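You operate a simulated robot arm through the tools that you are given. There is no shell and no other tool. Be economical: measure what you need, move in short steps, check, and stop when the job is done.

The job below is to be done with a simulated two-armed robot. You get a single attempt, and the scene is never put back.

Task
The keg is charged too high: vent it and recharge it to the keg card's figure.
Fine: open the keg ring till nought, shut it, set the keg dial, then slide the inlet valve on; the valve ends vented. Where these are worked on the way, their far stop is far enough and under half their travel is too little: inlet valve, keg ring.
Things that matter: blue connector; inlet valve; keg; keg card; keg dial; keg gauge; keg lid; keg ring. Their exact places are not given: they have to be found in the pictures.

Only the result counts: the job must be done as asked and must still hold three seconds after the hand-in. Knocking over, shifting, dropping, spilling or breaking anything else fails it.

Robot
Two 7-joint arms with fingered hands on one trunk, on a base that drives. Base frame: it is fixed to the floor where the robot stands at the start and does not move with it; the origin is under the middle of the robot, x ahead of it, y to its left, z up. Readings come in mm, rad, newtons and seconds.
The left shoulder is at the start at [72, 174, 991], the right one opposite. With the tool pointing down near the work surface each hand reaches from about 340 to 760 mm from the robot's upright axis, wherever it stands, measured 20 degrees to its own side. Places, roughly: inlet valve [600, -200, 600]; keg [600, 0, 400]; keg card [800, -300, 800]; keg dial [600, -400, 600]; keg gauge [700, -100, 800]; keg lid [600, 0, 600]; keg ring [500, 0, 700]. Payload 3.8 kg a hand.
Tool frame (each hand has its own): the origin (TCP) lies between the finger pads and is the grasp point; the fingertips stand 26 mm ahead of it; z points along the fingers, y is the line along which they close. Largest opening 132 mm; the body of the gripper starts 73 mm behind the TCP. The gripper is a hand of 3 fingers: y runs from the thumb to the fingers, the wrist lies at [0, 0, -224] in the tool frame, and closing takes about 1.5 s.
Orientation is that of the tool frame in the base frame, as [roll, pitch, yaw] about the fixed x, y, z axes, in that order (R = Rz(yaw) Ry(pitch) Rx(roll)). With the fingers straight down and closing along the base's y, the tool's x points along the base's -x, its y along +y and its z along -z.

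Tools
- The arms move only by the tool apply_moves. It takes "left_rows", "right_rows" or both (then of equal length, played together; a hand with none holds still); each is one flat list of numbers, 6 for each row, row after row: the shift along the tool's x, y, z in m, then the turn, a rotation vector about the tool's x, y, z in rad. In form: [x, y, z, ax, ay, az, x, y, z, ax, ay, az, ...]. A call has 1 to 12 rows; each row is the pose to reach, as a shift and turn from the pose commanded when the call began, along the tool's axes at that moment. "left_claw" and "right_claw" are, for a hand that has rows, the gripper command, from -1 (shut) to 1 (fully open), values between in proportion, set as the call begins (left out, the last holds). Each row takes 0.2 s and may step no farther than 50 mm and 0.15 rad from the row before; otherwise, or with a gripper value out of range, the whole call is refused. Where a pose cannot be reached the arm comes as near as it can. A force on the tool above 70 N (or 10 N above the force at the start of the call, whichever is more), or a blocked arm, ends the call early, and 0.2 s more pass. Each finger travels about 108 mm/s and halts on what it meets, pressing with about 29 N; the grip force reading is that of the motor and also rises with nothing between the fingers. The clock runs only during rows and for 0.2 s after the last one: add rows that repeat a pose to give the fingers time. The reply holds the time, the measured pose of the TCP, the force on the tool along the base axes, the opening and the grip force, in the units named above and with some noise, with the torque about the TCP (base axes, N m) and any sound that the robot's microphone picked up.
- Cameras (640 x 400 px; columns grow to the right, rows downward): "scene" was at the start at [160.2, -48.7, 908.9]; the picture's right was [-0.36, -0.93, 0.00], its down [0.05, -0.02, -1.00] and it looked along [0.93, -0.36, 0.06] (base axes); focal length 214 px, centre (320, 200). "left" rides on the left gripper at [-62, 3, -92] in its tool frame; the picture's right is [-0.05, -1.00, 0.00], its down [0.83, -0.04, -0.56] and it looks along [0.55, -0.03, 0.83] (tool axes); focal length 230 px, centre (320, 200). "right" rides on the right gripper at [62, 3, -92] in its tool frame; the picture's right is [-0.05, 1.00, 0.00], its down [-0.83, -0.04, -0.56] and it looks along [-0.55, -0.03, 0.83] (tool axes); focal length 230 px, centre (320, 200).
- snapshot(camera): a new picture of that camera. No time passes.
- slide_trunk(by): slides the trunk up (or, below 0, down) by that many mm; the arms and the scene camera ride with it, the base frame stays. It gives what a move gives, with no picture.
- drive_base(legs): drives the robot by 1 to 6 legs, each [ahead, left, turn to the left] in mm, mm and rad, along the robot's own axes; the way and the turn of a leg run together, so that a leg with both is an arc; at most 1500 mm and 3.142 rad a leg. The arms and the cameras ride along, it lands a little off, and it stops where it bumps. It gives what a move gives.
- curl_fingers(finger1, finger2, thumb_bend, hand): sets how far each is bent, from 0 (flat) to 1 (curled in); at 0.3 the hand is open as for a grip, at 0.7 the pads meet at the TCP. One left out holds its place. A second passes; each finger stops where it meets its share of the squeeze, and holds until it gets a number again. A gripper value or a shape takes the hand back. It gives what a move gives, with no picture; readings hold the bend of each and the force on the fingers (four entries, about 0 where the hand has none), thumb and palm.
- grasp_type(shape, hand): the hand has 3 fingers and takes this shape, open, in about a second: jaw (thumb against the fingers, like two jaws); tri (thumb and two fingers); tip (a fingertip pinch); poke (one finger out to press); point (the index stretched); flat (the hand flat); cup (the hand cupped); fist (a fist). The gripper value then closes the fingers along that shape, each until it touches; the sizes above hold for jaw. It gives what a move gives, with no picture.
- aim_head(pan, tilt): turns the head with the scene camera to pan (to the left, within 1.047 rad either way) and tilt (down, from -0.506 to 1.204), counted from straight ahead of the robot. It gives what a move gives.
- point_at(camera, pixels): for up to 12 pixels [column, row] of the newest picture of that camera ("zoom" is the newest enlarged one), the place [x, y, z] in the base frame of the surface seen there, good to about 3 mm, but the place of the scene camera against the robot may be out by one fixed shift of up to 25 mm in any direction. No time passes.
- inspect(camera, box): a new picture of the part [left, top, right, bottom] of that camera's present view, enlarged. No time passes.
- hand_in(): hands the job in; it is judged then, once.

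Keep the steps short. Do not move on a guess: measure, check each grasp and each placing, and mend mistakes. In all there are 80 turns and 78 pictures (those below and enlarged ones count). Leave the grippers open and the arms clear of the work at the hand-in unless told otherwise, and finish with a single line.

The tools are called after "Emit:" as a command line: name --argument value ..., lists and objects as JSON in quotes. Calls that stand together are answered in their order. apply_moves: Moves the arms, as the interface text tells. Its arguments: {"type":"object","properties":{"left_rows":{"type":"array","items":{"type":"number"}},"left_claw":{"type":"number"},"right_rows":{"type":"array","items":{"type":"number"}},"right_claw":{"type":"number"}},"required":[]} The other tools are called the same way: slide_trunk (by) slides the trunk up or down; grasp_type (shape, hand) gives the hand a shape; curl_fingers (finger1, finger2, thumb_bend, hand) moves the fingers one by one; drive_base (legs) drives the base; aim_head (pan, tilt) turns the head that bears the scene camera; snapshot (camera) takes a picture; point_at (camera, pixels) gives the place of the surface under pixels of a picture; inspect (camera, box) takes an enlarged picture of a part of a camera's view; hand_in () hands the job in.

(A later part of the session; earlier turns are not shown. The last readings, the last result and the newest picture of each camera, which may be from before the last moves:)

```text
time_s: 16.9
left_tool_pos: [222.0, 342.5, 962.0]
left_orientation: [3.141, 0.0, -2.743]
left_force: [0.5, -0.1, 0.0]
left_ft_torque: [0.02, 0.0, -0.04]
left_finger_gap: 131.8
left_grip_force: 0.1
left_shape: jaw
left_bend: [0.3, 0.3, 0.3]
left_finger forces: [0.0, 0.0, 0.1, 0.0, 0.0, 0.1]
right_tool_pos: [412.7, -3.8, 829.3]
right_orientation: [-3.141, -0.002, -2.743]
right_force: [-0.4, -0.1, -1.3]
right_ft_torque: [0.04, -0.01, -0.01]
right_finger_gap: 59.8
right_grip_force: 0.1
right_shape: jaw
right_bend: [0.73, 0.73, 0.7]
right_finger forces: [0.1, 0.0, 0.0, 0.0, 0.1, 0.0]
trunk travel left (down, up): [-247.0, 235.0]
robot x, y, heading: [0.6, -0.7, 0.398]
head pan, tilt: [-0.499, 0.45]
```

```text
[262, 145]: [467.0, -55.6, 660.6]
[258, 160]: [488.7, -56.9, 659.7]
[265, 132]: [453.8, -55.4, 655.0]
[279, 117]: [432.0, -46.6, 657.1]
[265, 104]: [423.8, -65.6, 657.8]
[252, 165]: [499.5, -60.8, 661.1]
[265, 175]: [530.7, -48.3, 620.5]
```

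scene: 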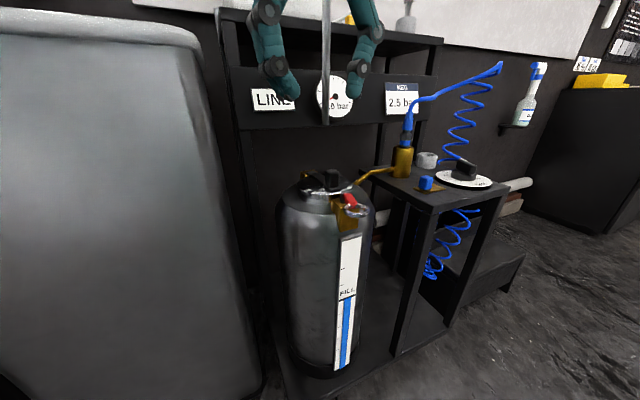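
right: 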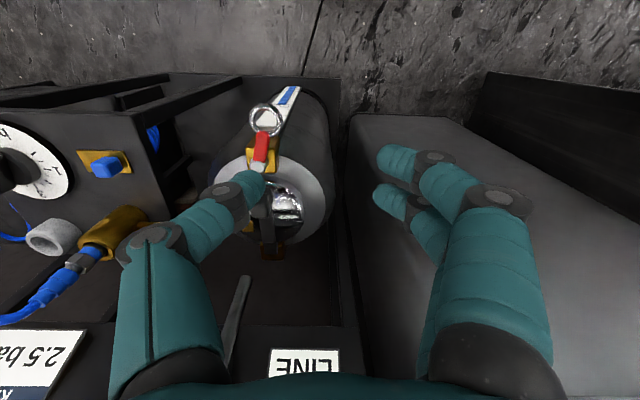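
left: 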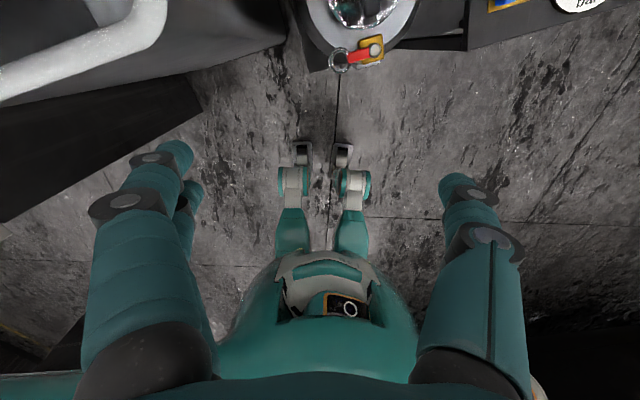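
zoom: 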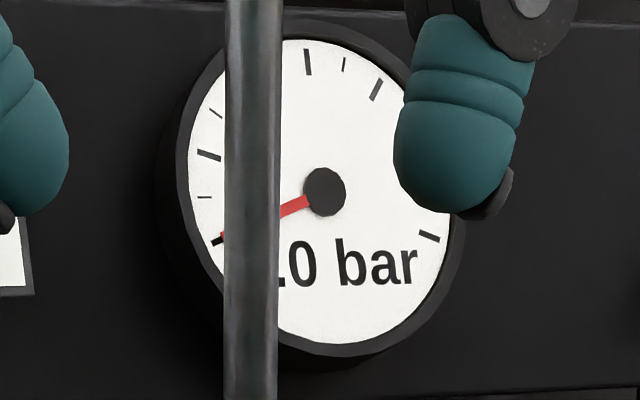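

The gauge reads 0.0 bar. Now I shut the ring, with the thumb going to the lever's -y side. I hover first at TCP (443,-48,720).

Emit:
apply_moves --right_rows '[-0.0035, -0.017, 0.036, 0, 0, 0, -0.007, -0.035, 0.073, 0, 0, 0, -0.0105, -0.052, 0.109, 0, 0, 0]'

Emit:
inspect --camera "right" --box '[170, 60, 370, 230]'

Emit:
point_at --camera "right" --pixels '[[256, 178], [262, 185]]'

```text
time_s: 17.7
left_tool_pos: [222.9, 341.0, 960.6]
left_orientation: [3.141, -0.001, -2.741]
left_force: [-0.4, -0.8, 0.4]
left_ft_torque: [0.01, -0.03, -0.02]
left_finger_gap: 131.7
left_grip_force: 0.0
left_shape: jaw
left_bend: [0.3, 0.3, 0.3]
left_finger forces: [0.1, 0.0, 0.0, 0.0, 0.0, 0.2]
right_tool_pos: [443.3, -47.8, 720.8]
right_orientation: [3.139, 0.001, -2.742]
right_force: [0.2, 0.0, -0.1]
right_ft_torque: [0.01, -0.02, -0.03]
right_finger_gap: 59.6
right_grip_force: 0.0
right_shape: jaw
right_bend: [0.73, 0.73, 0.7]
right_finger forces: [0.0, 0.1, 0.0, 0.0, 0.0, 0.0]
trunk travel left (down, up): [-247.0, 235.0]
robot x, y, heading: [-2.1, 3.3, 0.401]
head pan, tilt: [-0.499, 0.45]
```

```text
2.35 times, centred on (270, 145) of right
```

zoom: 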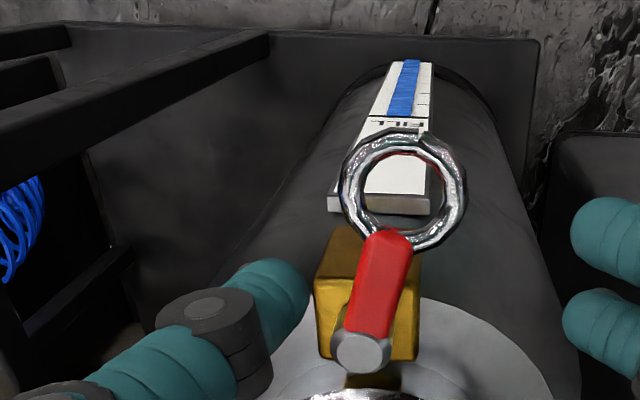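

```text
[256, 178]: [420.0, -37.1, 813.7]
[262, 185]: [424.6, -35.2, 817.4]
```

The thumb is clear on the -y side of the lever. I descend 50 mm, then push +y gently.

Emit:
apply_moves --right_rows '[0, 0, 0.025, 0, 0, 0, 0, 0, 0.05, 0, 0, 0, -0.0039, 0.009, 0.05, 0, 0, 0, -0.0078, 0.0184, 0.05, 0, 0, 0, -0.0117, 0.0276, 0.05, 0, 0, 0]'

Emit:
snapshot --camera "right"

```text
time_s: 18.9
left_tool_pos: [222.8, 340.8, 961.2]
left_orientation: [3.141, 0.0, -2.741]
left_force: [0.5, 0.4, 0.2]
left_ft_torque: [0.05, -0.03, 0.0]
left_finger_gap: 131.7
left_grip_force: 0.1
left_shape: jaw
left_bend: [0.3, 0.3, 0.3]
left_finger forces: [0.1, 0.0, 0.0, 0.0, 0.0, 0.0]
right_tool_pos: [444.2, -16.1, 670.6]
right_orientation: [-3.141, 0.0, -2.744]
right_force: [0.8, -1.4, -0.1]
right_ft_torque: [0.01, -0.02, -0.01]
right_finger_gap: 61.5
right_grip_force: 0.1
right_shape: jaw
right_bend: [0.73, 0.73, 0.7]
right_finger forces: [0.0, 0.0, 0.1, 0.0, 2.0, 0.0]
trunk travel left (down, up): [-247.0, 235.0]
robot x, y, heading: [-0.7, 1.0, 0.396]
head pan, tilt: [-0.499, 0.45]
```

```text
41 pictures are left
```

right: 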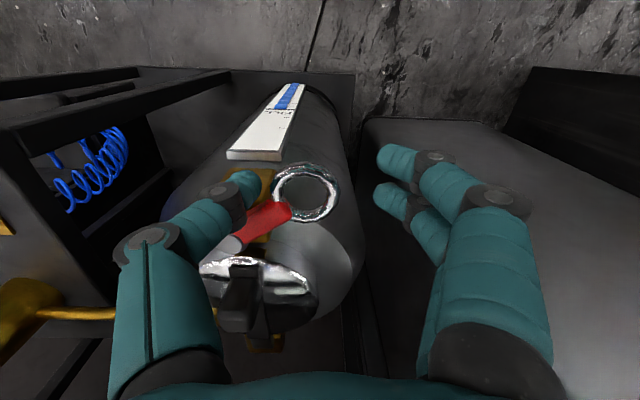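

The lever is about halfway back. I continue pushing +x and +y along the arc.

Emit:
apply_moves --right_rows '[-0.0111, 0.0083, 0, 0, 0, 0, -0.0207, 0.013, 0, 0, 0, 0, -0.027, 0.0125, 0, 0, 0, 0]'

Emit:
snapshot --camera "right"

```text
time_s: 19.7
left_tool_pos: [222.1, 340.3, 961.4]
left_orientation: [-3.14, 0.001, -2.742]
left_force: [0.0, -1.4, -0.2]
left_ft_torque: [0.03, -0.03, -0.03]
left_finger_gap: 131.8
left_grip_force: 0.1
left_shape: jaw
left_bend: [0.3, 0.3, 0.3]
left_finger forces: [0.1, 0.1, 0.0, 0.1, 0.1, 0.0]
right_tool_pos: [461.7, 4.2, 670.7]
right_orientation: [-3.139, -0.006, -2.742]
right_force: [-11.9, -5.9, -1.4]
right_ft_torque: [-0.03, 0.18, -0.53]
right_finger_gap: 60.2
right_grip_force: 0.1
right_shape: jaw
right_bend: [0.73, 0.73, 0.7]
right_finger forces: [0.1, 0.0, 0.1, 0.1, 12.8, 0.0]
trunk travel left (down, up): [-247.0, 235.0]
robot x, y, heading: [1.0, -3.6, 0.397]
head pan, tilt: [-0.499, 0.45]
```

```text
40 pictures are left
```

right: 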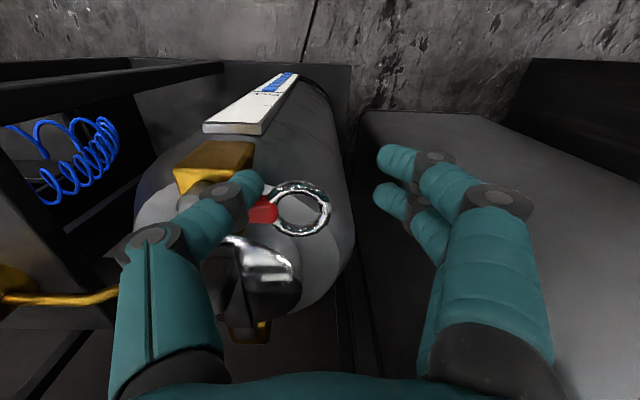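

The force rose to 13 N, likely the closed stop. I push 4 mm more to be sure, then retreat and lift.

Emit:
apply_moves --right_rows '[-0.004, -0.0016, 0, 0, 0, 0, -0.004, -0.0016, 0, 0, 0, 0]'

Emit:
apply_moves --right_rows '[0.02, 0.0, 0, 0, 0, 0, 0.03, 0.0, -0.03, 0, 0, 0, 0.03, 0.0, -0.075, 0, 0, 0, 0.03, 0.0, -0.12, 0, 0, 0, 0.04, 0.0, -0.16, 0, 0, 0]'

Emit:
snapshot --camera "right"

```text
time_s: 20.3
left_tool_pos: [220.7, 340.2, 961.8]
left_orientation: [3.141, 0.002, -2.742]
left_force: [-0.8, 0.5, -0.1]
left_ft_torque: [0.01, 0.0, 0.0]
left_finger_gap: 132.0
left_grip_force: 0.1
left_shape: jaw
left_bend: [0.3, 0.3, 0.3]
left_finger forces: [0.0, 0.0, 0.1, 0.0, 0.0, 0.1]
right_tool_pos: [462.3, 4.6, 670.4]
right_orientation: [-3.14, -0.007, -2.747]
right_force: [-27.3, -11.7, -0.3]
right_ft_torque: [-0.11, 0.38, -1.24]
right_finger_gap: 59.1
right_grip_force: 0.1
right_shape: jaw
right_bend: [0.73, 0.73, 0.7]
right_finger forces: [0.0, 0.0, 0.0, 0.1, 29.9, 0.0]
trunk travel left (down, up): [-247.0, 235.0]
robot x, y, heading: [-1.1, 3.8, 0.398]
head pan, tilt: [-0.499, 0.45]
```

```text
time_s: 21.5
left_tool_pos: [221.8, 342.8, 960.8]
left_orientation: [3.141, -0.001, -2.741]
left_force: [0.7, 0.0, -0.3]
left_ft_torque: [-0.04, 0.01, -0.01]
left_finger_gap: 131.9
left_grip_force: 0.1
left_shape: jaw
left_bend: [0.3, 0.3, 0.3]
left_finger forces: [0.0, 0.0, 0.0, 0.0, 0.0, 0.0]
right_tool_pos: [431.3, -10.6, 830.9]
right_orientation: [-3.141, 0.001, -2.742]
right_force: [-0.2, 0.2, -0.9]
right_ft_torque: [0.02, 0.0, -0.02]
right_finger_gap: 59.3
right_grip_force: 0.1
right_shape: jaw
right_bend: [0.73, 0.73, 0.7]
right_finger forces: [0.1, 0.0, 0.1, 0.1, 0.0, 0.0]
trunk travel left (down, up): [-247.0, 235.0]
robot x, y, heading: [-2.2, -0.1, 0.406]
head pan, tilt: [-0.499, 0.45]
```

```text
39 pictures are left
```

right: 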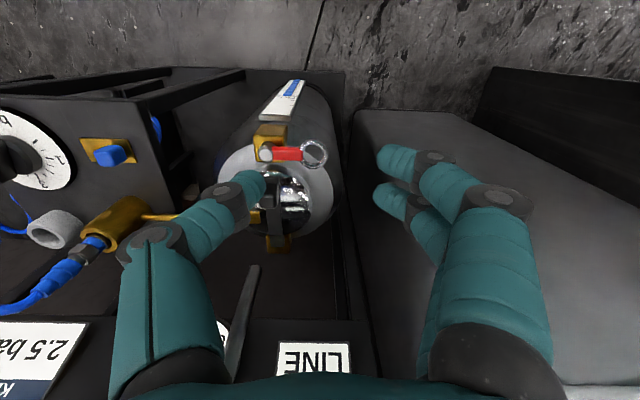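

The ring met its closed stop at 30 N and lies as at the start. Now I raise the trunk back and drive so that dial and valve are both well in the right arm's zone.

Emit:
slide_trunk --by 53

Emit:
drive_base --legs '[[0, 0, -0.15], [-30, -116, 0]]'

Emit:
apply_moves --right_rows '[0, 0, 0, 0, 0, 0, 0, 0, 0, 0, 0, 0]' --right_claw 0.4

Emit:
snapshot --camera "right"

Emit:
snapshot --camera "scene"

```text
time_s: 22.5
left_tool_pos: [223.2, 340.9, 1013.6]
left_orientation: [-3.141, -0.002, -2.742]
left_force: [0.3, 0.2, 0.8]
left_ft_torque: [-0.02, -0.03, 0.0]
left_finger_gap: 131.9
left_grip_force: 0.1
left_shape: jaw
left_bend: [0.3, 0.3, 0.3]
left_finger forces: [0.0, 0.0, 0.0, 0.0, 0.0, 0.1]
right_tool_pos: [432.3, -9.6, 883.5]
right_orientation: [-3.14, 0.0, -2.745]
right_force: [-0.2, 0.4, 0.1]
right_ft_torque: [0.01, -0.01, 0.06]
right_finger_gap: 59.2
right_grip_force: 0.1
right_shape: jaw
right_bend: [0.73, 0.73, 0.7]
right_finger forces: [0.1, 0.0, 0.0, 0.0, 0.0, 0.0]
trunk travel left (down, up): [-300.0, 182.0]
robot x, y, heading: [-2.7, -0.6, 0.398]
head pan, tilt: [-0.499, 0.45]
```

```text
time_s: 24.8
left_tool_pos: [269.0, 185.1, 1014.2]
left_orientation: [3.141, 0.002, -2.891]
left_force: [0.4, 0.7, -0.1]
left_ft_torque: [0.04, 0.02, 0.0]
left_finger_gap: 131.8
left_grip_force: 0.0
left_shape: jaw
left_bend: [0.3, 0.3, 0.3]
left_finger forces: [0.0, 0.0, 0.1, 0.1, 0.1, 0.0]
right_tool_pos: [425.1, -194.4, 884.5]
right_orientation: [-3.14, 0.0, -2.893]
right_force: [0.4, 0.6, 0.4]
right_ft_torque: [0.03, -0.01, 0.01]
right_finger_gap: 59.3
right_grip_force: 0.1
right_shape: jaw
right_bend: [0.73, 0.73, 0.7]
right_finger forces: [0.0, 0.0, 0.0, 0.0, 0.0, 0.1]
trunk travel left (down, up): [-300.0, 182.0]
robot x, y, heading: [0.1, -121.2, 0.251]
head pan, tilt: [-0.499, 0.45]
```

```text
time_s: 25.4
left_tool_pos: [270.5, 184.5, 1013.5]
left_orientation: [-3.141, 0.001, -2.89]
left_force: [-0.6, -0.4, 0.1]
left_ft_torque: [0.01, 0.02, 0.0]
left_finger_gap: 132.0
left_grip_force: 0.0
left_shape: jaw
left_bend: [0.3, 0.3, 0.3]
left_finger forces: [0.1, 0.0, 0.0, 0.0, 0.1, 0.0]
right_tool_pos: [424.6, -194.1, 883.8]
right_orientation: [-3.14, 0.0, -2.893]
right_force: [0.3, -0.7, 0.1]
right_ft_torque: [0.02, 0.02, -0.04]
right_finger_gap: 92.1
right_grip_force: 0.0
right_shape: jaw
right_bend: [0.68, 0.68, 0.64]
right_finger forces: [0.0, 0.0, 0.1, 0.0, 0.0, 0.1]
trunk travel left (down, up): [-300.0, 182.0]
robot x, y, heading: [-3.8, -122.4, 0.25]
head pan, tilt: [-0.499, 0.45]
```

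```text
38 pictures are left
```

right: 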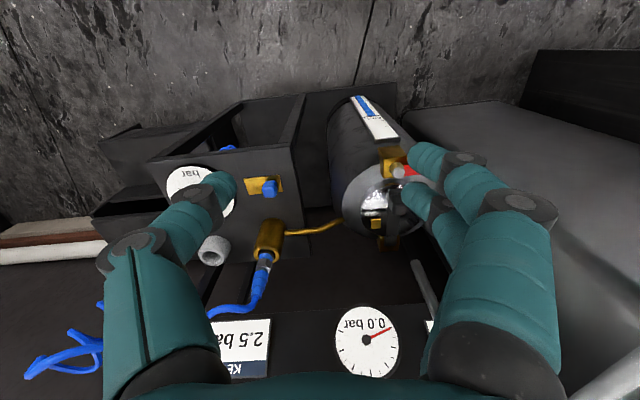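

```text
37 pictures are left
```

scene: 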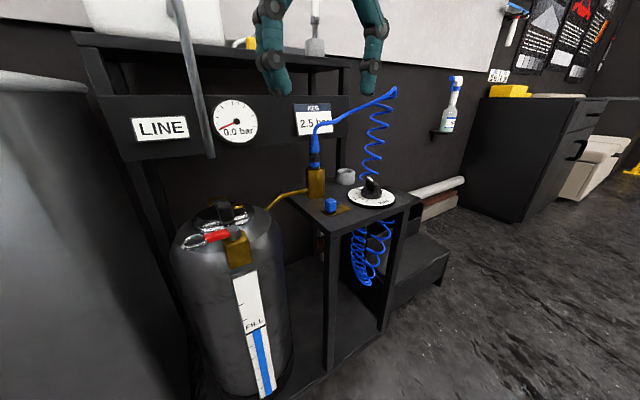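

The gauge holds 0.0. Next I move the right hand above the dial at about (625,-372) and turn it 0.3 rad so the fingers close across the knob bar.

Emit:
apply_moves --right_rows '[-0.0214, -0.0317, 0.0, 0, 0, 0.043, -0.0428, -0.0634, 0.01, 0, 0, 0.086, -0.0643, -0.095, 0.02, 0, 0, 0.129, -0.0857, -0.1267, 0.035, 0, 0, 0.171, -0.107, -0.158, 0.05, 0, 0, 0.214, -0.1286, -0.19, 0.067, 0, 0, 0.257, -0.15, -0.2217, 0.084, 0, 0, 0.3]' --right_claw 0.0

Emit:
snapshot --camera "right"

Emit:
inspect --camera "scene" --box '[280, 60, 440, 260]'

```text
time_s: 27.0
left_tool_pos: [271.1, 184.7, 1012.9]
left_orientation: [-3.141, -0.001, -2.892]
left_force: [-0.5, 0.3, -0.2]
left_ft_torque: [-0.03, 0.0, 0.0]
left_finger_gap: 132.0
left_grip_force: 0.1
left_shape: jaw
left_bend: [0.3, 0.3, 0.3]
left_finger forces: [0.0, 0.1, 0.1, 0.1, 0.0, 0.1]
right_tool_pos: [624.0, -371.9, 799.3]
right_orientation: [-3.141, 0.0, 3.089]
right_force: [0.6, 0.1, -0.4]
right_ft_torque: [-0.01, 0.02, 0.02]
right_finger_gap: 66.5
right_grip_force: 0.1
right_shape: jaw
right_bend: [0.73, 0.73, 0.7]
right_finger forces: [0.0, 0.1, 0.0, 0.1, 0.1, 0.1]
trunk travel left (down, up): [-300.0, 182.0]
robot x, y, heading: [0.2, -118.7, 0.251]
head pan, tilt: [-0.499, 0.45]
```

```text
36 pictures are left
```

right: 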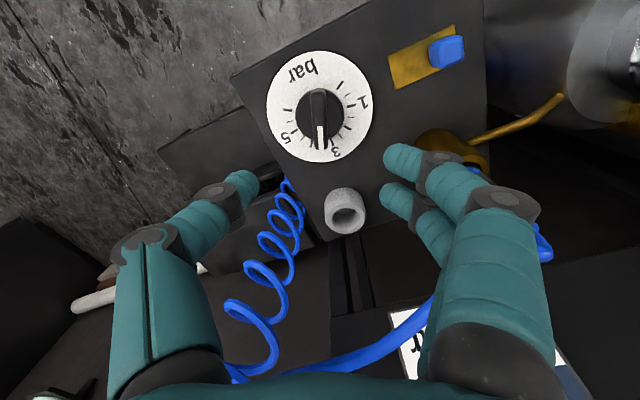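

```text
2.00 times, centred on (360, 160) of scene
```

zoom: 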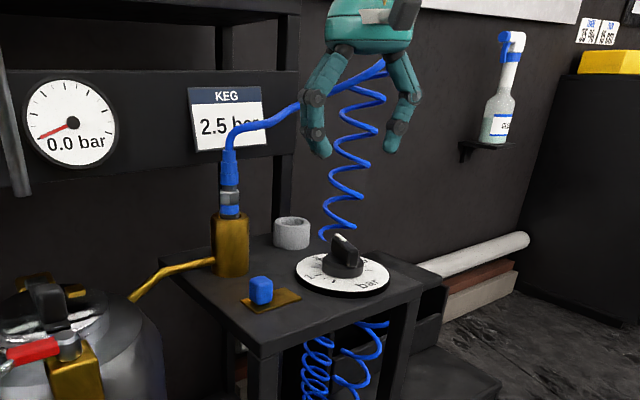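

I zoom on the dial for exact geometry.

Emit:
inspect --camera "right" --box '[260, 45, 385, 170]'

Emit:
point_at --camera "right" --pixels '[[319, 95], [319, 120], [320, 140], [267, 110], [371, 100], [313, 53], [335, 160], [302, 112], [338, 105], [401, 155], [395, 200], [247, 180]]'

```text
3.20 times, centred on (322, 108) of right
```

zoom: 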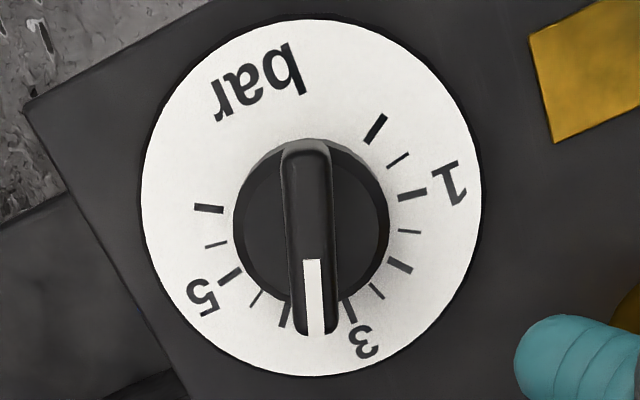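

```text
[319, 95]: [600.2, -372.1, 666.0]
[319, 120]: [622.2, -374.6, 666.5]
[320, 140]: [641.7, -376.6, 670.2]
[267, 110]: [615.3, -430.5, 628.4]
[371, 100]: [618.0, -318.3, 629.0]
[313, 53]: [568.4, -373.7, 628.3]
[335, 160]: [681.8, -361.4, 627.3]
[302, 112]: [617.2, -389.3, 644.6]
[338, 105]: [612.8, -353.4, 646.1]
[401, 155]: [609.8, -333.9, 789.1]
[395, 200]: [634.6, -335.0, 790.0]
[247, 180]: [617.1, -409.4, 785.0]
```

The pointer is at 3.5 exactly. The target 2.5 is the short tick between 2 and 3. Before going down I check where the hose runs.

Emit:
point_at --camera "right" --pixels '[[415, 325], [380, 350], [330, 362], [250, 375], [235, 310], [258, 270], [280, 220], [290, 190], [346, 200], [545, 248]]'

```text
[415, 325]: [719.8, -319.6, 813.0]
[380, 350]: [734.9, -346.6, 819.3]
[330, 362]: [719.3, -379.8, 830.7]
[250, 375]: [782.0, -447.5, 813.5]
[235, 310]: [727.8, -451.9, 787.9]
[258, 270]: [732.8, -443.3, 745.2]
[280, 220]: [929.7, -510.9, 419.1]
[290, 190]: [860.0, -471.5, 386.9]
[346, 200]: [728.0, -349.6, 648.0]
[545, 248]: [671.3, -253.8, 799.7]
```

The hose stays at x ≥ 719, so it's clear. I descend 122 mm over the knob, fingers straddling it.

Emit:
apply_moves --right_rows '[0, -0.0025, 0.04, 0, 0, 0.0, 0, -0.0025, 0.08, 0, 0, 0.02, 0, -0.0025, 0.105, 0, 0, 0.03, 0, -0.0025, 0.122, 0, 0, 0.04]'

Emit:
snapshot --camera "right"

Emit:
inspect --camera "scene" --box '[300, 120, 430, 240]'

```text
time_s: 28.0
left_tool_pos: [270.9, 184.2, 1012.8]
left_orientation: [3.141, 0.0, -2.893]
left_force: [-0.7, -0.5, -0.7]
left_ft_torque: [0.02, 0.02, -0.02]
left_finger_gap: 131.9
left_grip_force: 0.1
left_shape: jaw
left_bend: [0.3, 0.3, 0.3]
left_finger forces: [0.0, 0.1, 0.0, 0.0, 0.0, 0.0]
right_tool_pos: [625.2, -374.7, 676.3]
right_orientation: [3.14, 0.001, 3.05]
right_force: [-0.8, -0.1, -0.1]
right_ft_torque: [-0.02, -0.03, 0.0]
right_finger_gap: 66.8
right_grip_force: 0.1
right_shape: jaw
right_bend: [0.73, 0.73, 0.7]
right_finger forces: [0.1, 0.1, 0.0, 0.1, 0.1, 0.1]
trunk travel left (down, up): [-300.0, 182.0]
robot x, y, heading: [-2.3, -117.2, 0.25]
head pan, tilt: [-0.499, 0.45]
```

```text
33 pictures are left
```

right: 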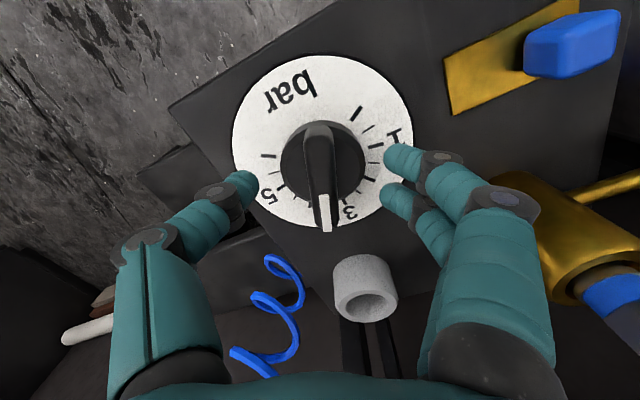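

```text
3.33 times, centred on (365, 180) of scene
```

zoom: 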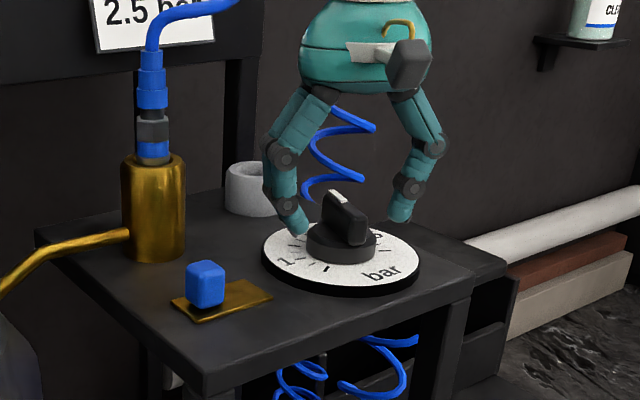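

The fingers straddle the knob. I close the grip.

Emit:
apply_moves --right_rows '[0, 0, 0, 0, 0, 0, 0, 0, 0, 0, 0, 0, 0, 0, 0, 0, 0, 0, 0, 0, 0, 0, 0, 0, 0, 0, 0, 0, 0, 0, 0, 0, 0, 0, 0, 0]' --right_claw -1

Emit:
snapshot --camera "right"

```text
time_s: 29.4
left_tool_pos: [269.9, 185.4, 1013.4]
left_orientation: [-3.141, 0.001, -2.893]
left_force: [-0.1, -0.9, 0.7]
left_ft_torque: [0.02, -0.03, 0.02]
left_finger_gap: 131.8
left_grip_force: 0.0
left_shape: jaw
left_bend: [0.3, 0.3, 0.3]
left_finger forces: [0.0, 0.0, 0.0, 0.1, 0.1, 0.1]
right_tool_pos: [624.6, -373.5, 675.6]
right_orientation: [-3.14, 0.0, 3.05]
right_force: [0.2, 2.1, -4.6]
right_ft_torque: [0.04, -0.02, 0.0]
right_finger_gap: 9.8
right_grip_force: 28.6
right_shape: jaw
right_bend: [0.72, 0.72, 0.7]
right_finger forces: [13.5, 12.8, 0.0, 0.0, 24.9, 0.1]
trunk travel left (down, up): [-300.0, 182.0]
robot x, y, heading: [0.5, -116.1, 0.247]
head pan, tilt: [-0.499, 0.45]
```

```text
31 pictures are left
```

right: 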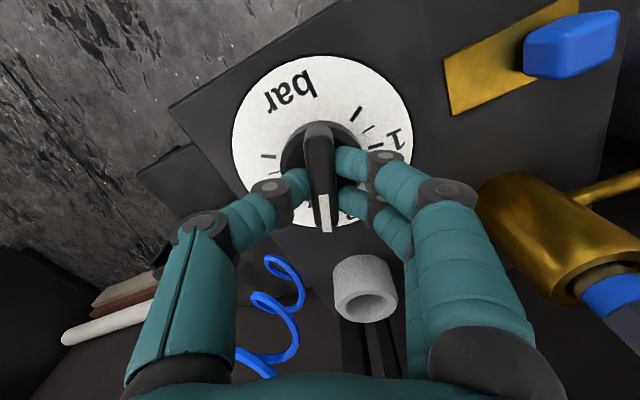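

The grip holds. I turn the dial +40° counter-clockwise from above, which is -0.698 rad about tool z.

Emit:
apply_moves --right_rows '[0, 0, 0, 0, 0, -0.1, 0, 0, 0, 0, 0, -0.2, 0, 0, 0, 0, 0, -0.3, 0, 0, 0, 0, 0, -0.4, 0, 0, 0, 0, 0, -0.5, 0, 0, 0, 0, 0, -0.6, 0, 0, 0, 0, 0, -0.698, 0, 0, 0, 0, 0, -0.698]'

Emit:
snapshot --camera "right"

```text
time_s: 31.2
left_tool_pos: [270.8, 184.5, 1013.4]
left_orientation: [-3.141, -0.001, -2.893]
left_force: [0.0, 0.2, -0.4]
left_ft_torque: [0.02, -0.03, 0.01]
left_finger_gap: 131.9
left_grip_force: 0.1
left_shape: jaw
left_bend: [0.3, 0.3, 0.3]
left_finger forces: [0.0, 0.0, 0.1, 0.1, 0.0, 0.0]
right_tool_pos: [625.2, -373.5, 676.9]
right_orientation: [3.14, 0.0, -2.531]
right_force: [3.0, 5.0, -11.1]
right_ft_torque: [0.13, -0.04, -0.05]
right_finger_gap: 9.8
right_grip_force: 28.9
right_shape: jaw
right_bend: [0.71, 0.72, 0.7]
right_finger forces: [13.3, 13.0, 0.1, 0.1, 24.2, 0.1]
trunk travel left (down, up): [-300.0, 182.0]
robot x, y, heading: [0.1, -119.9, 0.255]
head pan, tilt: [-0.499, 0.45]
```

```text
30 pictures are left
```

right: 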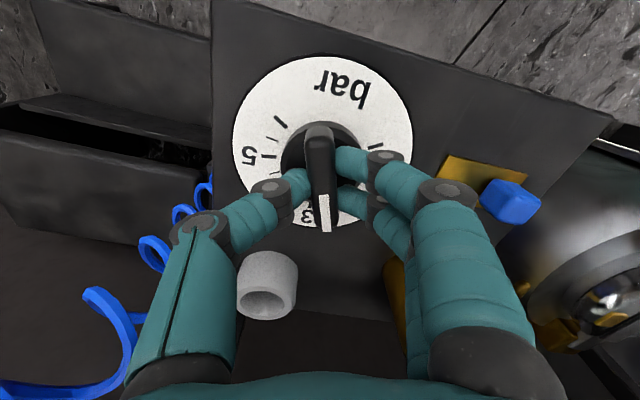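

I open the fingers, rise, and check the pointer.

Emit:
apply_moves --right_rows '[0, 0, 0, 0, 0, 0, 0, 0, 0, 0, 0, 0, 0, 0, 0, 0, 0, 0, 0, 0, 0, 0, 0, 0, 0, 0, -0.03, 0, 0, 0, 0, 0, -0.065, 0, 0, 0, 0, 0, -0.1, 0, 0, 0]' --right_claw 0.2

Emit:
inspect --camera "right" --box '[240, 50, 400, 200]'

```text
time_s: 32.8
left_tool_pos: [268.8, 184.3, 1014.0]
left_orientation: [3.14, 0.0, -2.891]
left_force: [0.0, 0.2, -0.9]
left_ft_torque: [0.0, -0.01, -0.02]
left_finger_gap: 131.6
left_grip_force: 0.1
left_shape: jaw
left_bend: [0.3, 0.3, 0.3]
left_finger forces: [0.1, 0.0, 0.0, 0.0, 0.0, 0.0]
right_tool_pos: [624.1, -374.0, 776.4]
right_orientation: [3.141, 0.0, -2.536]
right_force: [-0.5, 0.5, 0.3]
right_ft_torque: [0.01, -0.01, 0.04]
right_finger_gap: 78.8
right_grip_force: 0.0
right_shape: jaw
right_bend: [0.71, 0.71, 0.71]
right_finger forces: [0.0, 0.0, 0.1, 0.0, 0.1, 0.0]
trunk travel left (down, up): [-300.0, 182.0]
robot x, y, heading: [-4.3, -119.7, 0.247]
head pan, tilt: [-0.499, 0.45]
```

```text
2.67 times, centred on (320, 125) of right
```

zoom: 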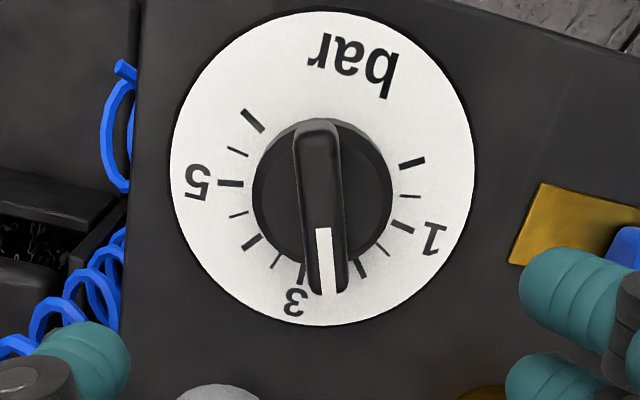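

I measure the pointer and the ticks 2 and 3 in 3D.

Emit:
point_at --camera "zoom" --pixels '[[322, 235], [327, 262], [329, 285], [318, 140], [302, 272], [361, 269], [255, 121], [412, 162], [229, 184], [401, 226], [251, 243], [384, 252]]'

```text
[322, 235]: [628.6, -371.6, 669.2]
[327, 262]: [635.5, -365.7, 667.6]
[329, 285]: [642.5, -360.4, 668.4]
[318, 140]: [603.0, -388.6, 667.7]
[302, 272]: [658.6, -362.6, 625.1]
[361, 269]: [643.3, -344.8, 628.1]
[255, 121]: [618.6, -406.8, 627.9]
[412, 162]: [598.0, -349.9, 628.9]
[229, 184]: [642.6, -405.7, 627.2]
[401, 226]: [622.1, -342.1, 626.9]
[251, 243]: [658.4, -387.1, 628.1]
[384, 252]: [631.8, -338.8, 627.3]
```

The pointer is at about 36° and tick 2.5 at about 36°, so the dial is at 2.5. Next I move above the inlet valve knob at (574,-252) and turn the hand back.

Emit:
apply_moves --right_rows '[-0.0047, 0.024, 0, 0, 0, 0.112, -0.0094, 0.048, 0, 0, 0, 0.224, -0.014, 0.072, 0, 0, 0, 0.336, -0.0187, 0.096, 0, 0, 0, 0.448, -0.0234, 0.12, 0, 0, 0, 0.56]'

Emit:
snapshot --camera "right"

```text
time_s: 34.0
left_tool_pos: [271.2, 185.2, 1013.1]
left_orientation: [-3.141, -0.001, -2.893]
left_force: [-0.8, -0.2, -0.1]
left_ft_torque: [0.01, -0.03, 0.01]
left_finger_gap: 132.0
left_grip_force: 0.0
left_shape: jaw
left_bend: [0.3, 0.3, 0.3]
left_finger forces: [0.1, 0.0, 0.0, 0.1, 0.0, 0.1]
right_tool_pos: [576.1, -262.3, 779.1]
right_orientation: [-3.141, 0.0, -3.096]
right_force: [0.7, 0.6, 0.5]
right_ft_torque: [-0.01, -0.02, -0.03]
right_finger_gap: 79.0
right_grip_force: 0.1
right_shape: jaw
right_bend: [0.71, 0.71, 0.71]
right_finger forces: [0.0, 0.1, 0.0, 0.0, 0.0, 0.0]
trunk travel left (down, up): [-300.0, 182.0]
robot x, y, heading: [0.8, -122.0, 0.247]
head pan, tilt: [-0.499, 0.45]
```

```text
28 pictures are left
```

right: 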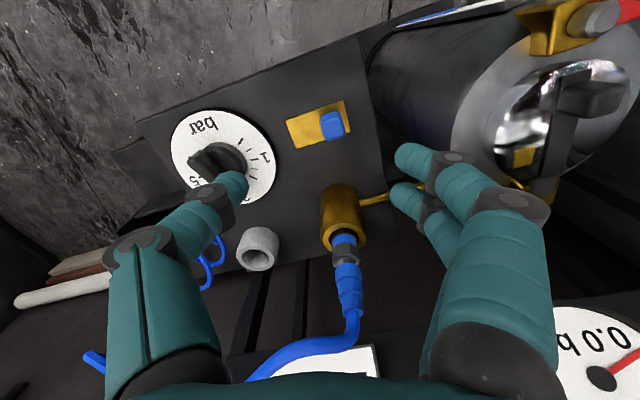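

Emit:
point_at --camera "right" --pixels '[[287, 124], [344, 101], [350, 129], [297, 148], [330, 122], [322, 120], [342, 118], [328, 135], [342, 200]]'

Emit:
inspect --camera "right" --box '[270, 80, 380, 180]'

```text
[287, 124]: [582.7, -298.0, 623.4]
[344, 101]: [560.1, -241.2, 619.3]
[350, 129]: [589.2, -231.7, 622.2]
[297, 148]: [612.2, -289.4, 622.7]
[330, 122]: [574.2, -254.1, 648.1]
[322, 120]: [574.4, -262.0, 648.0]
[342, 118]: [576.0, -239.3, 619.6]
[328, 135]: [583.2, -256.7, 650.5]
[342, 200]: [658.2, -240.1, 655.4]
```

```text
4.00 times, centred on (325, 130) of right
```

zoom: 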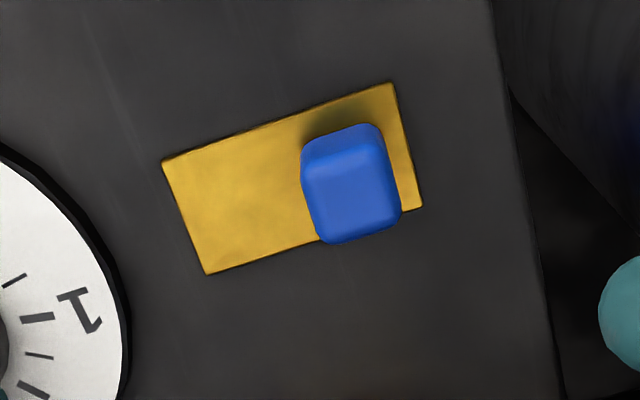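

The plate's long axis is about 21.6° off y, and the knob sits at its keg-side end. I align the hand with the slide and descend to straddle the knob.

Emit:
apply_moves --right_rows '[-0.0044, 0.0088, 0.02, 0, 0, -0.12, -0.0044, 0.0088, 0.05, 0, 0, -0.24, -0.0044, 0.0088, 0.08, 0, 0, -0.333, -0.0044, 0.0088, 0.1, 0, 0, -0.333, -0.0044, 0.0088, 0.118, 0, 0, -0.333]' --right_claw 0.0

Emit:
snapshot --camera "right"

Emit:
inspect --camera "scene" --box '[280, 120, 410, 240]'

```text
time_s: 35.2
left_tool_pos: [270.4, 184.4, 1014.0]
left_orientation: [3.141, 0.001, -2.892]
left_force: [-0.9, 0.7, -0.6]
left_ft_torque: [-0.02, 0.02, -0.02]
left_finger_gap: 131.9
left_grip_force: 0.0
left_shape: jaw
left_bend: [0.3, 0.3, 0.3]
left_finger forces: [0.1, 0.0, 0.1, 0.0, 0.0, 0.1]
right_tool_pos: [579.3, -252.3, 661.6]
right_orientation: [3.14, 0.0, -2.761]
right_force: [0.5, -0.5, 0.0]
right_ft_torque: [-0.01, -0.01, -0.02]
right_finger_gap: 66.7
right_grip_force: 0.0
right_shape: jaw
right_bend: [0.73, 0.73, 0.7]
right_finger forces: [0.0, 0.1, 0.1, 0.1, 0.0, 0.1]
trunk travel left (down, up): [-300.0, 182.0]
robot x, y, heading: [-1.8, -121.0, 0.248]
head pan, tilt: [-0.499, 0.45]
```

```text
26 pictures are left
```

right: 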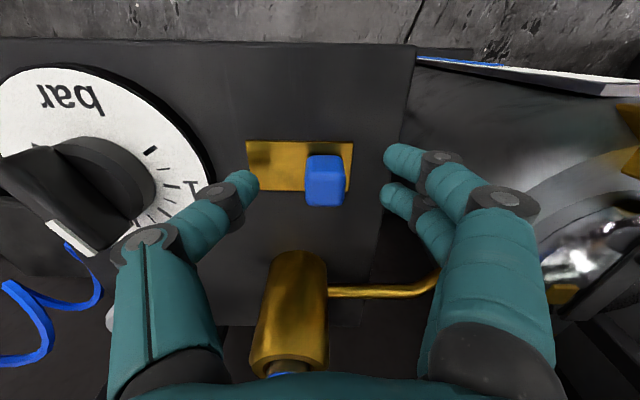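

```text
3.33 times, centred on (345, 180) of scene
```

zoom: 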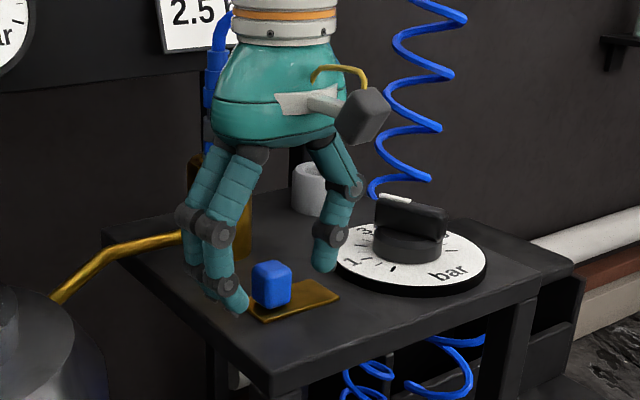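

I'm well aligned with the slide. I close on the blue knob.

Emit:
apply_moves --right_rows '[0, 0, 0, 0, 0, 0, 0, 0, 0, 0, 0, 0, 0, 0, 0, 0, 0, 0, 0, 0, 0, 0, 0, 0, 0, 0, 0, 0, 0, 0]' --right_claw -1

Emit:
snapshot --camera "right"

```text
time_s: 36.4
left_tool_pos: [271.7, 184.8, 1014.5]
left_orientation: [-3.141, -0.001, -2.893]
left_force: [0.1, 0.0, -0.2]
left_ft_torque: [-0.01, 0.02, 0.01]
left_finger_gap: 132.1
left_grip_force: 0.1
left_shape: jaw
left_bend: [0.3, 0.3, 0.3]
left_finger forces: [0.0, 0.0, 0.0, 0.0, 0.1, 0.1]
right_tool_pos: [579.4, -251.9, 661.6]
right_orientation: [-3.14, 0.0, -2.762]
right_force: [-1.7, -0.7, -4.0]
right_ft_torque: [0.02, 0.04, 0.14]
right_finger_gap: 16.0
right_grip_force: 29.3
right_shape: jaw
right_bend: [0.73, 0.73, 0.7]
right_finger forces: [12.2, 13.5, 0.1, 0.1, 25.3, 0.0]
trunk travel left (down, up): [-300.0, 182.0]
robot x, y, heading: [-2.7, -117.7, 0.251]
head pan, tilt: [-0.499, 0.45]
```

```text
24 pictures are left
```

right: 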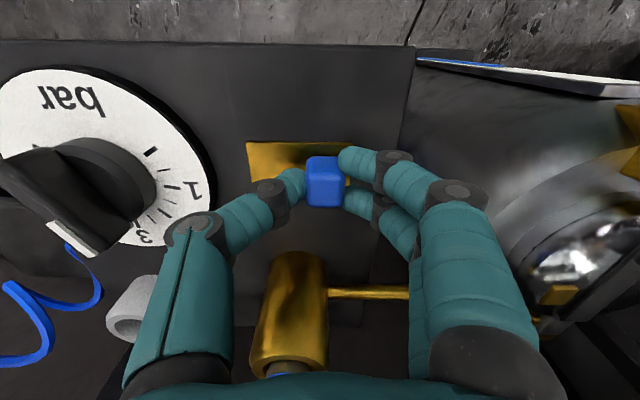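

The knob is gripped. I slide it along tool -y in 5 mm steps up to 25 mm.

Emit:
apply_moves --right_rows '[0, -0.005, 0, 0, 0, 0, 0, -0.01, 0, 0, 0, 0, 0, -0.015, 0, 0, 0, 0, 0, -0.02, 0, 0, 0, 0, 0, -0.025, 0, 0, 0, 0]'

Emit:
snapshot --camera "right"

Emit:
inspect --camera "scene" --box '[180, 80, 360, 200]'

```text
time_s: 37.6
left_tool_pos: [267.9, 184.0, 1013.5]
left_orientation: [-3.141, 0.001, -2.893]
left_force: [-0.2, -1.1, -0.7]
left_ft_torque: [0.0, -0.02, 0.0]
left_finger_gap: 131.8
left_grip_force: 0.1
left_shape: jaw
left_bend: [0.3, 0.3, 0.3]
left_finger forces: [0.0, 0.0, 0.1, 0.0, 0.1, 0.0]
right_tool_pos: [586.1, -276.7, 659.6]
right_orientation: [-3.139, -0.002, -2.762]
right_force: [-13.4, -3.1, 9.7]
right_ft_torque: [0.03, 0.3, 0.15]
right_finger_gap: 16.1
right_grip_force: 29.0
right_shape: jaw
right_bend: [0.73, 0.73, 0.7]
right_finger forces: [18.2, 14.9, 0.0, 0.1, 28.3, 0.0]
trunk travel left (down, up): [-300.0, 182.0]
robot x, y, heading: [4.3, -121.0, 0.251]
head pan, tilt: [-0.499, 0.45]
```

```text
23 pictures are left
```

right: 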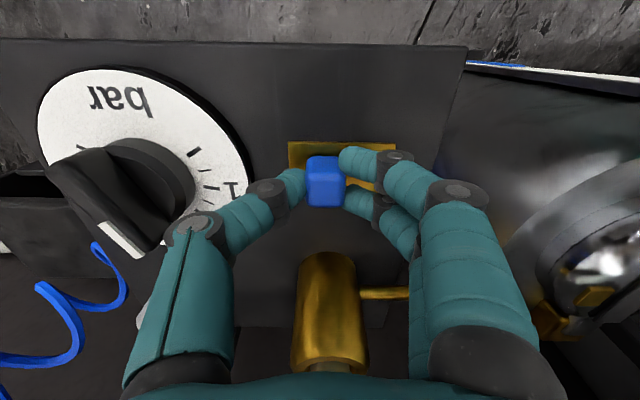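

```text
3.33 times, centred on (270, 140) of scene
```

zoom: 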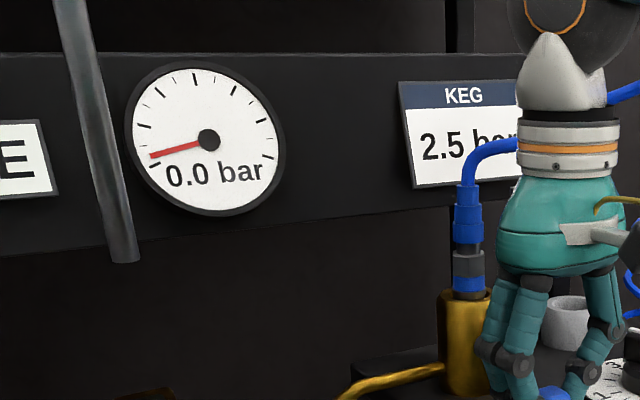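

The needle is just lifting. I slide about 6 mm more, easing the sideways load, and wait for the charge.

Emit:
apply_moves --right_rows '[0.0015, -0.003, 0, 0, 0, 0, 0.0025, -0.006, 0, 0, 0, 0, 0.0025, -0.006, 0, 0, 0, 0, 0.0025, -0.006, 0, 0, 0, 0, 0.0025, -0.006, 0, 0, 0, 0, 0.0025, -0.006, 0, 0, 0, 0]'

Emit:
inspect --camera "scene" --box '[180, 80, 360, 200]'

Emit:
snapshot --camera "right"

```text
time_s: 39.0
left_tool_pos: [270.8, 185.0, 1013.5]
left_orientation: [3.141, 0.0, -2.892]
left_force: [0.2, 0.3, -0.1]
left_ft_torque: [0.01, 0.0, 0.01]
left_finger_gap: 131.9
left_grip_force: 0.0
left_shape: jaw
left_bend: [0.3, 0.3, 0.3]
left_finger forces: [0.0, 0.0, 0.0, 0.0, 0.1, 0.0]
right_tool_pos: [589.6, -280.7, 659.7]
right_orientation: [3.141, 0.001, -2.761]
right_force: [-6.7, 2.1, 3.6]
right_ft_torque: [0.12, 0.13, 0.14]
right_finger_gap: 15.9
right_grip_force: 29.1
right_shape: jaw
right_bend: [0.73, 0.73, 0.7]
right_finger forces: [15.5, 16.1, 0.0, 0.0, 25.6, 0.0]
trunk travel left (down, up): [-300.0, 182.0]
robot x, y, heading: [3.4, -118.3, 0.25]
head pan, tilt: [-0.499, 0.45]
```

```text
3.33 times, centred on (270, 140) of scene
```

zoom: 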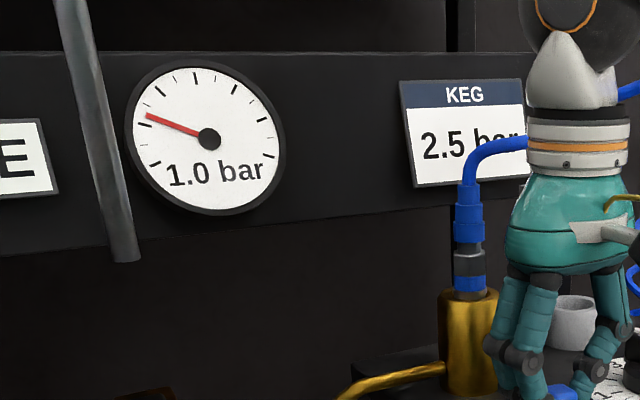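

```text
20 pictures are left
```

right: 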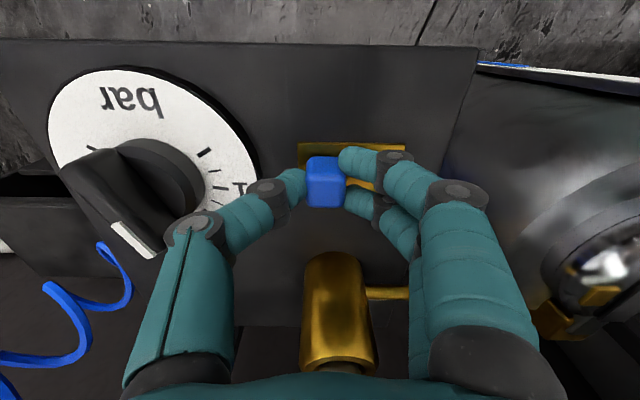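

The gauge reads 1.0 bar and rises. I hold and wait.

Emit:
apply_moves --right_rows '[0, 0, 0, 0, 0, 0, 0, 0, 0, 0, 0, 0, 0, 0, 0, 0, 0, 0, 0, 0, 0, 0, 0, 0, 0, 0, 0, 0, 0, 0, 0, 0, 0, 0, 0, 0, 0, 0, 0, 0, 0, 0, 0, 0, 0, 0, 0, 0, 0, 0, 0, 0, 0, 0, 0, 0, 0, 0, 0, 0, 0, 0, 0, 0, 0, 0, 0, 0, 0, 0, 0, 0]'

Emit:
inspect --camera "scene" --box '[180, 80, 360, 200]'

```text
time_s: 41.6
left_tool_pos: [270.4, 184.6, 1012.9]
left_orientation: [-3.141, -0.001, -2.893]
left_force: [0.6, 0.2, 0.7]
left_ft_torque: [0.0, 0.0, -0.01]
left_finger_gap: 131.9
left_grip_force: 0.1
left_shape: jaw
left_bend: [0.3, 0.3, 0.3]
left_finger forces: [0.1, 0.1, 0.0, 0.1, 0.1, 0.1]
right_tool_pos: [588.4, -282.9, 659.9]
right_orientation: [3.14, 0.001, -2.76]
right_force: [-5.3, 3.4, 3.8]
right_ft_torque: [0.09, 0.09, 0.15]
right_finger_gap: 15.7
right_grip_force: 29.1
right_shape: jaw
right_bend: [0.73, 0.73, 0.7]
right_finger forces: [14.9, 16.7, 0.1, 0.1, 25.5, 0.1]
trunk travel left (down, up): [-300.0, 182.0]
robot x, y, heading: [1.2, -119.6, 0.25]
head pan, tilt: [-0.499, 0.45]
```

```text
3.33 times, centred on (270, 140) of scene
```

zoom: 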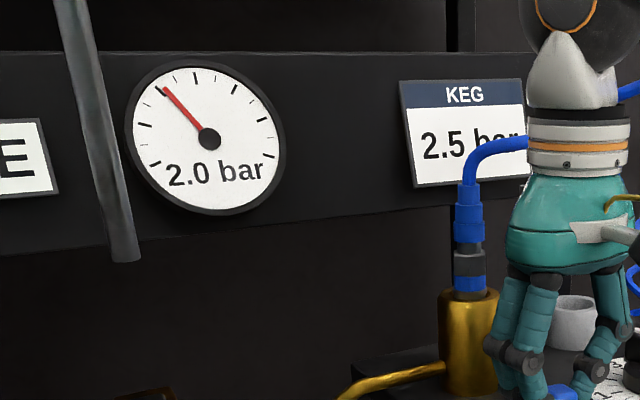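

It's slowing as it nears the figure, now at 2.0 bar. I wait more.

Emit:
apply_moves --right_rows '[0, 0, 0, 0, 0, 0, 0, 0, 0, 0, 0, 0, 0, 0, 0, 0, 0, 0, 0, 0, 0, 0, 0, 0, 0, 0, 0, 0, 0, 0, 0, 0, 0, 0, 0, 0, 0, 0, 0, 0, 0, 0, 0, 0, 0, 0, 0, 0, 0, 0, 0, 0, 0, 0, 0, 0, 0, 0, 0, 0, 0, 0, 0, 0, 0, 0, 0, 0, 0, 0, 0, 0]'

Emit:
apply_moves --right_rows '[0, 0, 0, 0, 0, 0, 0, 0, 0, 0, 0, 0, 0, 0, 0, 0, 0, 0, 0, 0, 0, 0, 0, 0, 0, 0, 0, 0, 0, 0, 0, 0, 0, 0, 0, 0, 0, 0, 0, 0, 0, 0, 0, 0, 0, 0, 0, 0, 0, 0, 0, 0, 0, 0, 0, 0, 0, 0, 0, 0, 0, 0, 0, 0, 0, 0, 0, 0, 0, 0, 0, 0]'

Emit:
inspect --camera "scene" --box '[180, 80, 360, 200]'

```text
time_s: 44.2
left_tool_pos: [270.4, 184.4, 1013.6]
left_orientation: [-3.141, -0.001, -2.892]
left_force: [0.3, -0.5, 0.1]
left_ft_torque: [0.03, 0.0, 0.01]
left_finger_gap: 131.8
left_grip_force: 0.1
left_shape: jaw
left_bend: [0.3, 0.3, 0.3]
left_finger forces: [0.1, 0.0, 0.0, 0.1, 0.1, 0.0]
right_tool_pos: [589.4, -282.9, 661.7]
right_orientation: [-3.141, 0.002, -2.762]
right_force: [-4.5, 3.8, 5.2]
right_ft_torque: [0.18, 0.09, 0.16]
right_finger_gap: 15.9
right_grip_force: 29.4
right_shape: jaw
right_bend: [0.73, 0.73, 0.7]
right_finger forces: [14.7, 16.7, 0.0, 0.0, 25.6, 0.1]
trunk travel left (down, up): [-300.0, 182.0]
robot x, y, heading: [0.4, -119.4, 0.248]
head pan, tilt: [-0.499, 0.45]
```

```text
time_s: 46.8
left_tool_pos: [269.3, 185.6, 1014.1]
left_orientation: [-3.141, -0.001, -2.891]
left_force: [0.4, -0.3, 0.6]
left_ft_torque: [0.0, -0.02, 0.0]
left_finger_gap: 131.9
left_grip_force: 0.1
left_shape: jaw
left_bend: [0.3, 0.3, 0.3]
left_finger forces: [0.0, 0.1, 0.0, 0.0, 0.0, 0.1]
right_tool_pos: [588.2, -281.9, 660.4]
right_orientation: [3.141, 0.0, -2.762]
right_force: [-4.4, 4.5, 5.1]
right_ft_torque: [0.14, 0.07, 0.16]
right_finger_gap: 15.7
right_grip_force: 28.6
right_shape: jaw
right_bend: [0.73, 0.73, 0.7]
right_finger forces: [14.6, 16.8, 0.0, 0.1, 25.6, 0.0]
trunk travel left (down, up): [-300.0, 182.0]
robot x, y, heading: [-4.8, -118.5, 0.25]
head pan, tilt: [-0.499, 0.45]
```

```text
3.33 times, centred on (270, 140) of scene
```

zoom: 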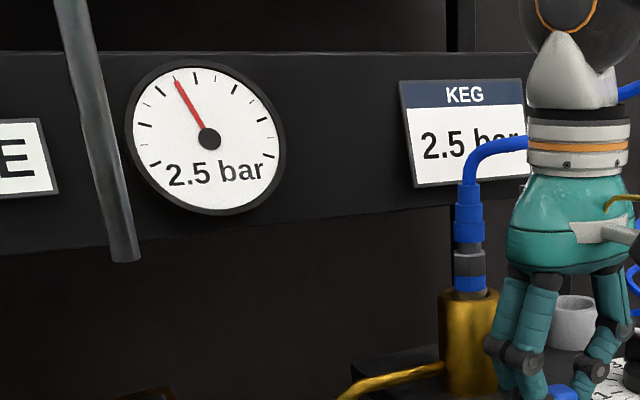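

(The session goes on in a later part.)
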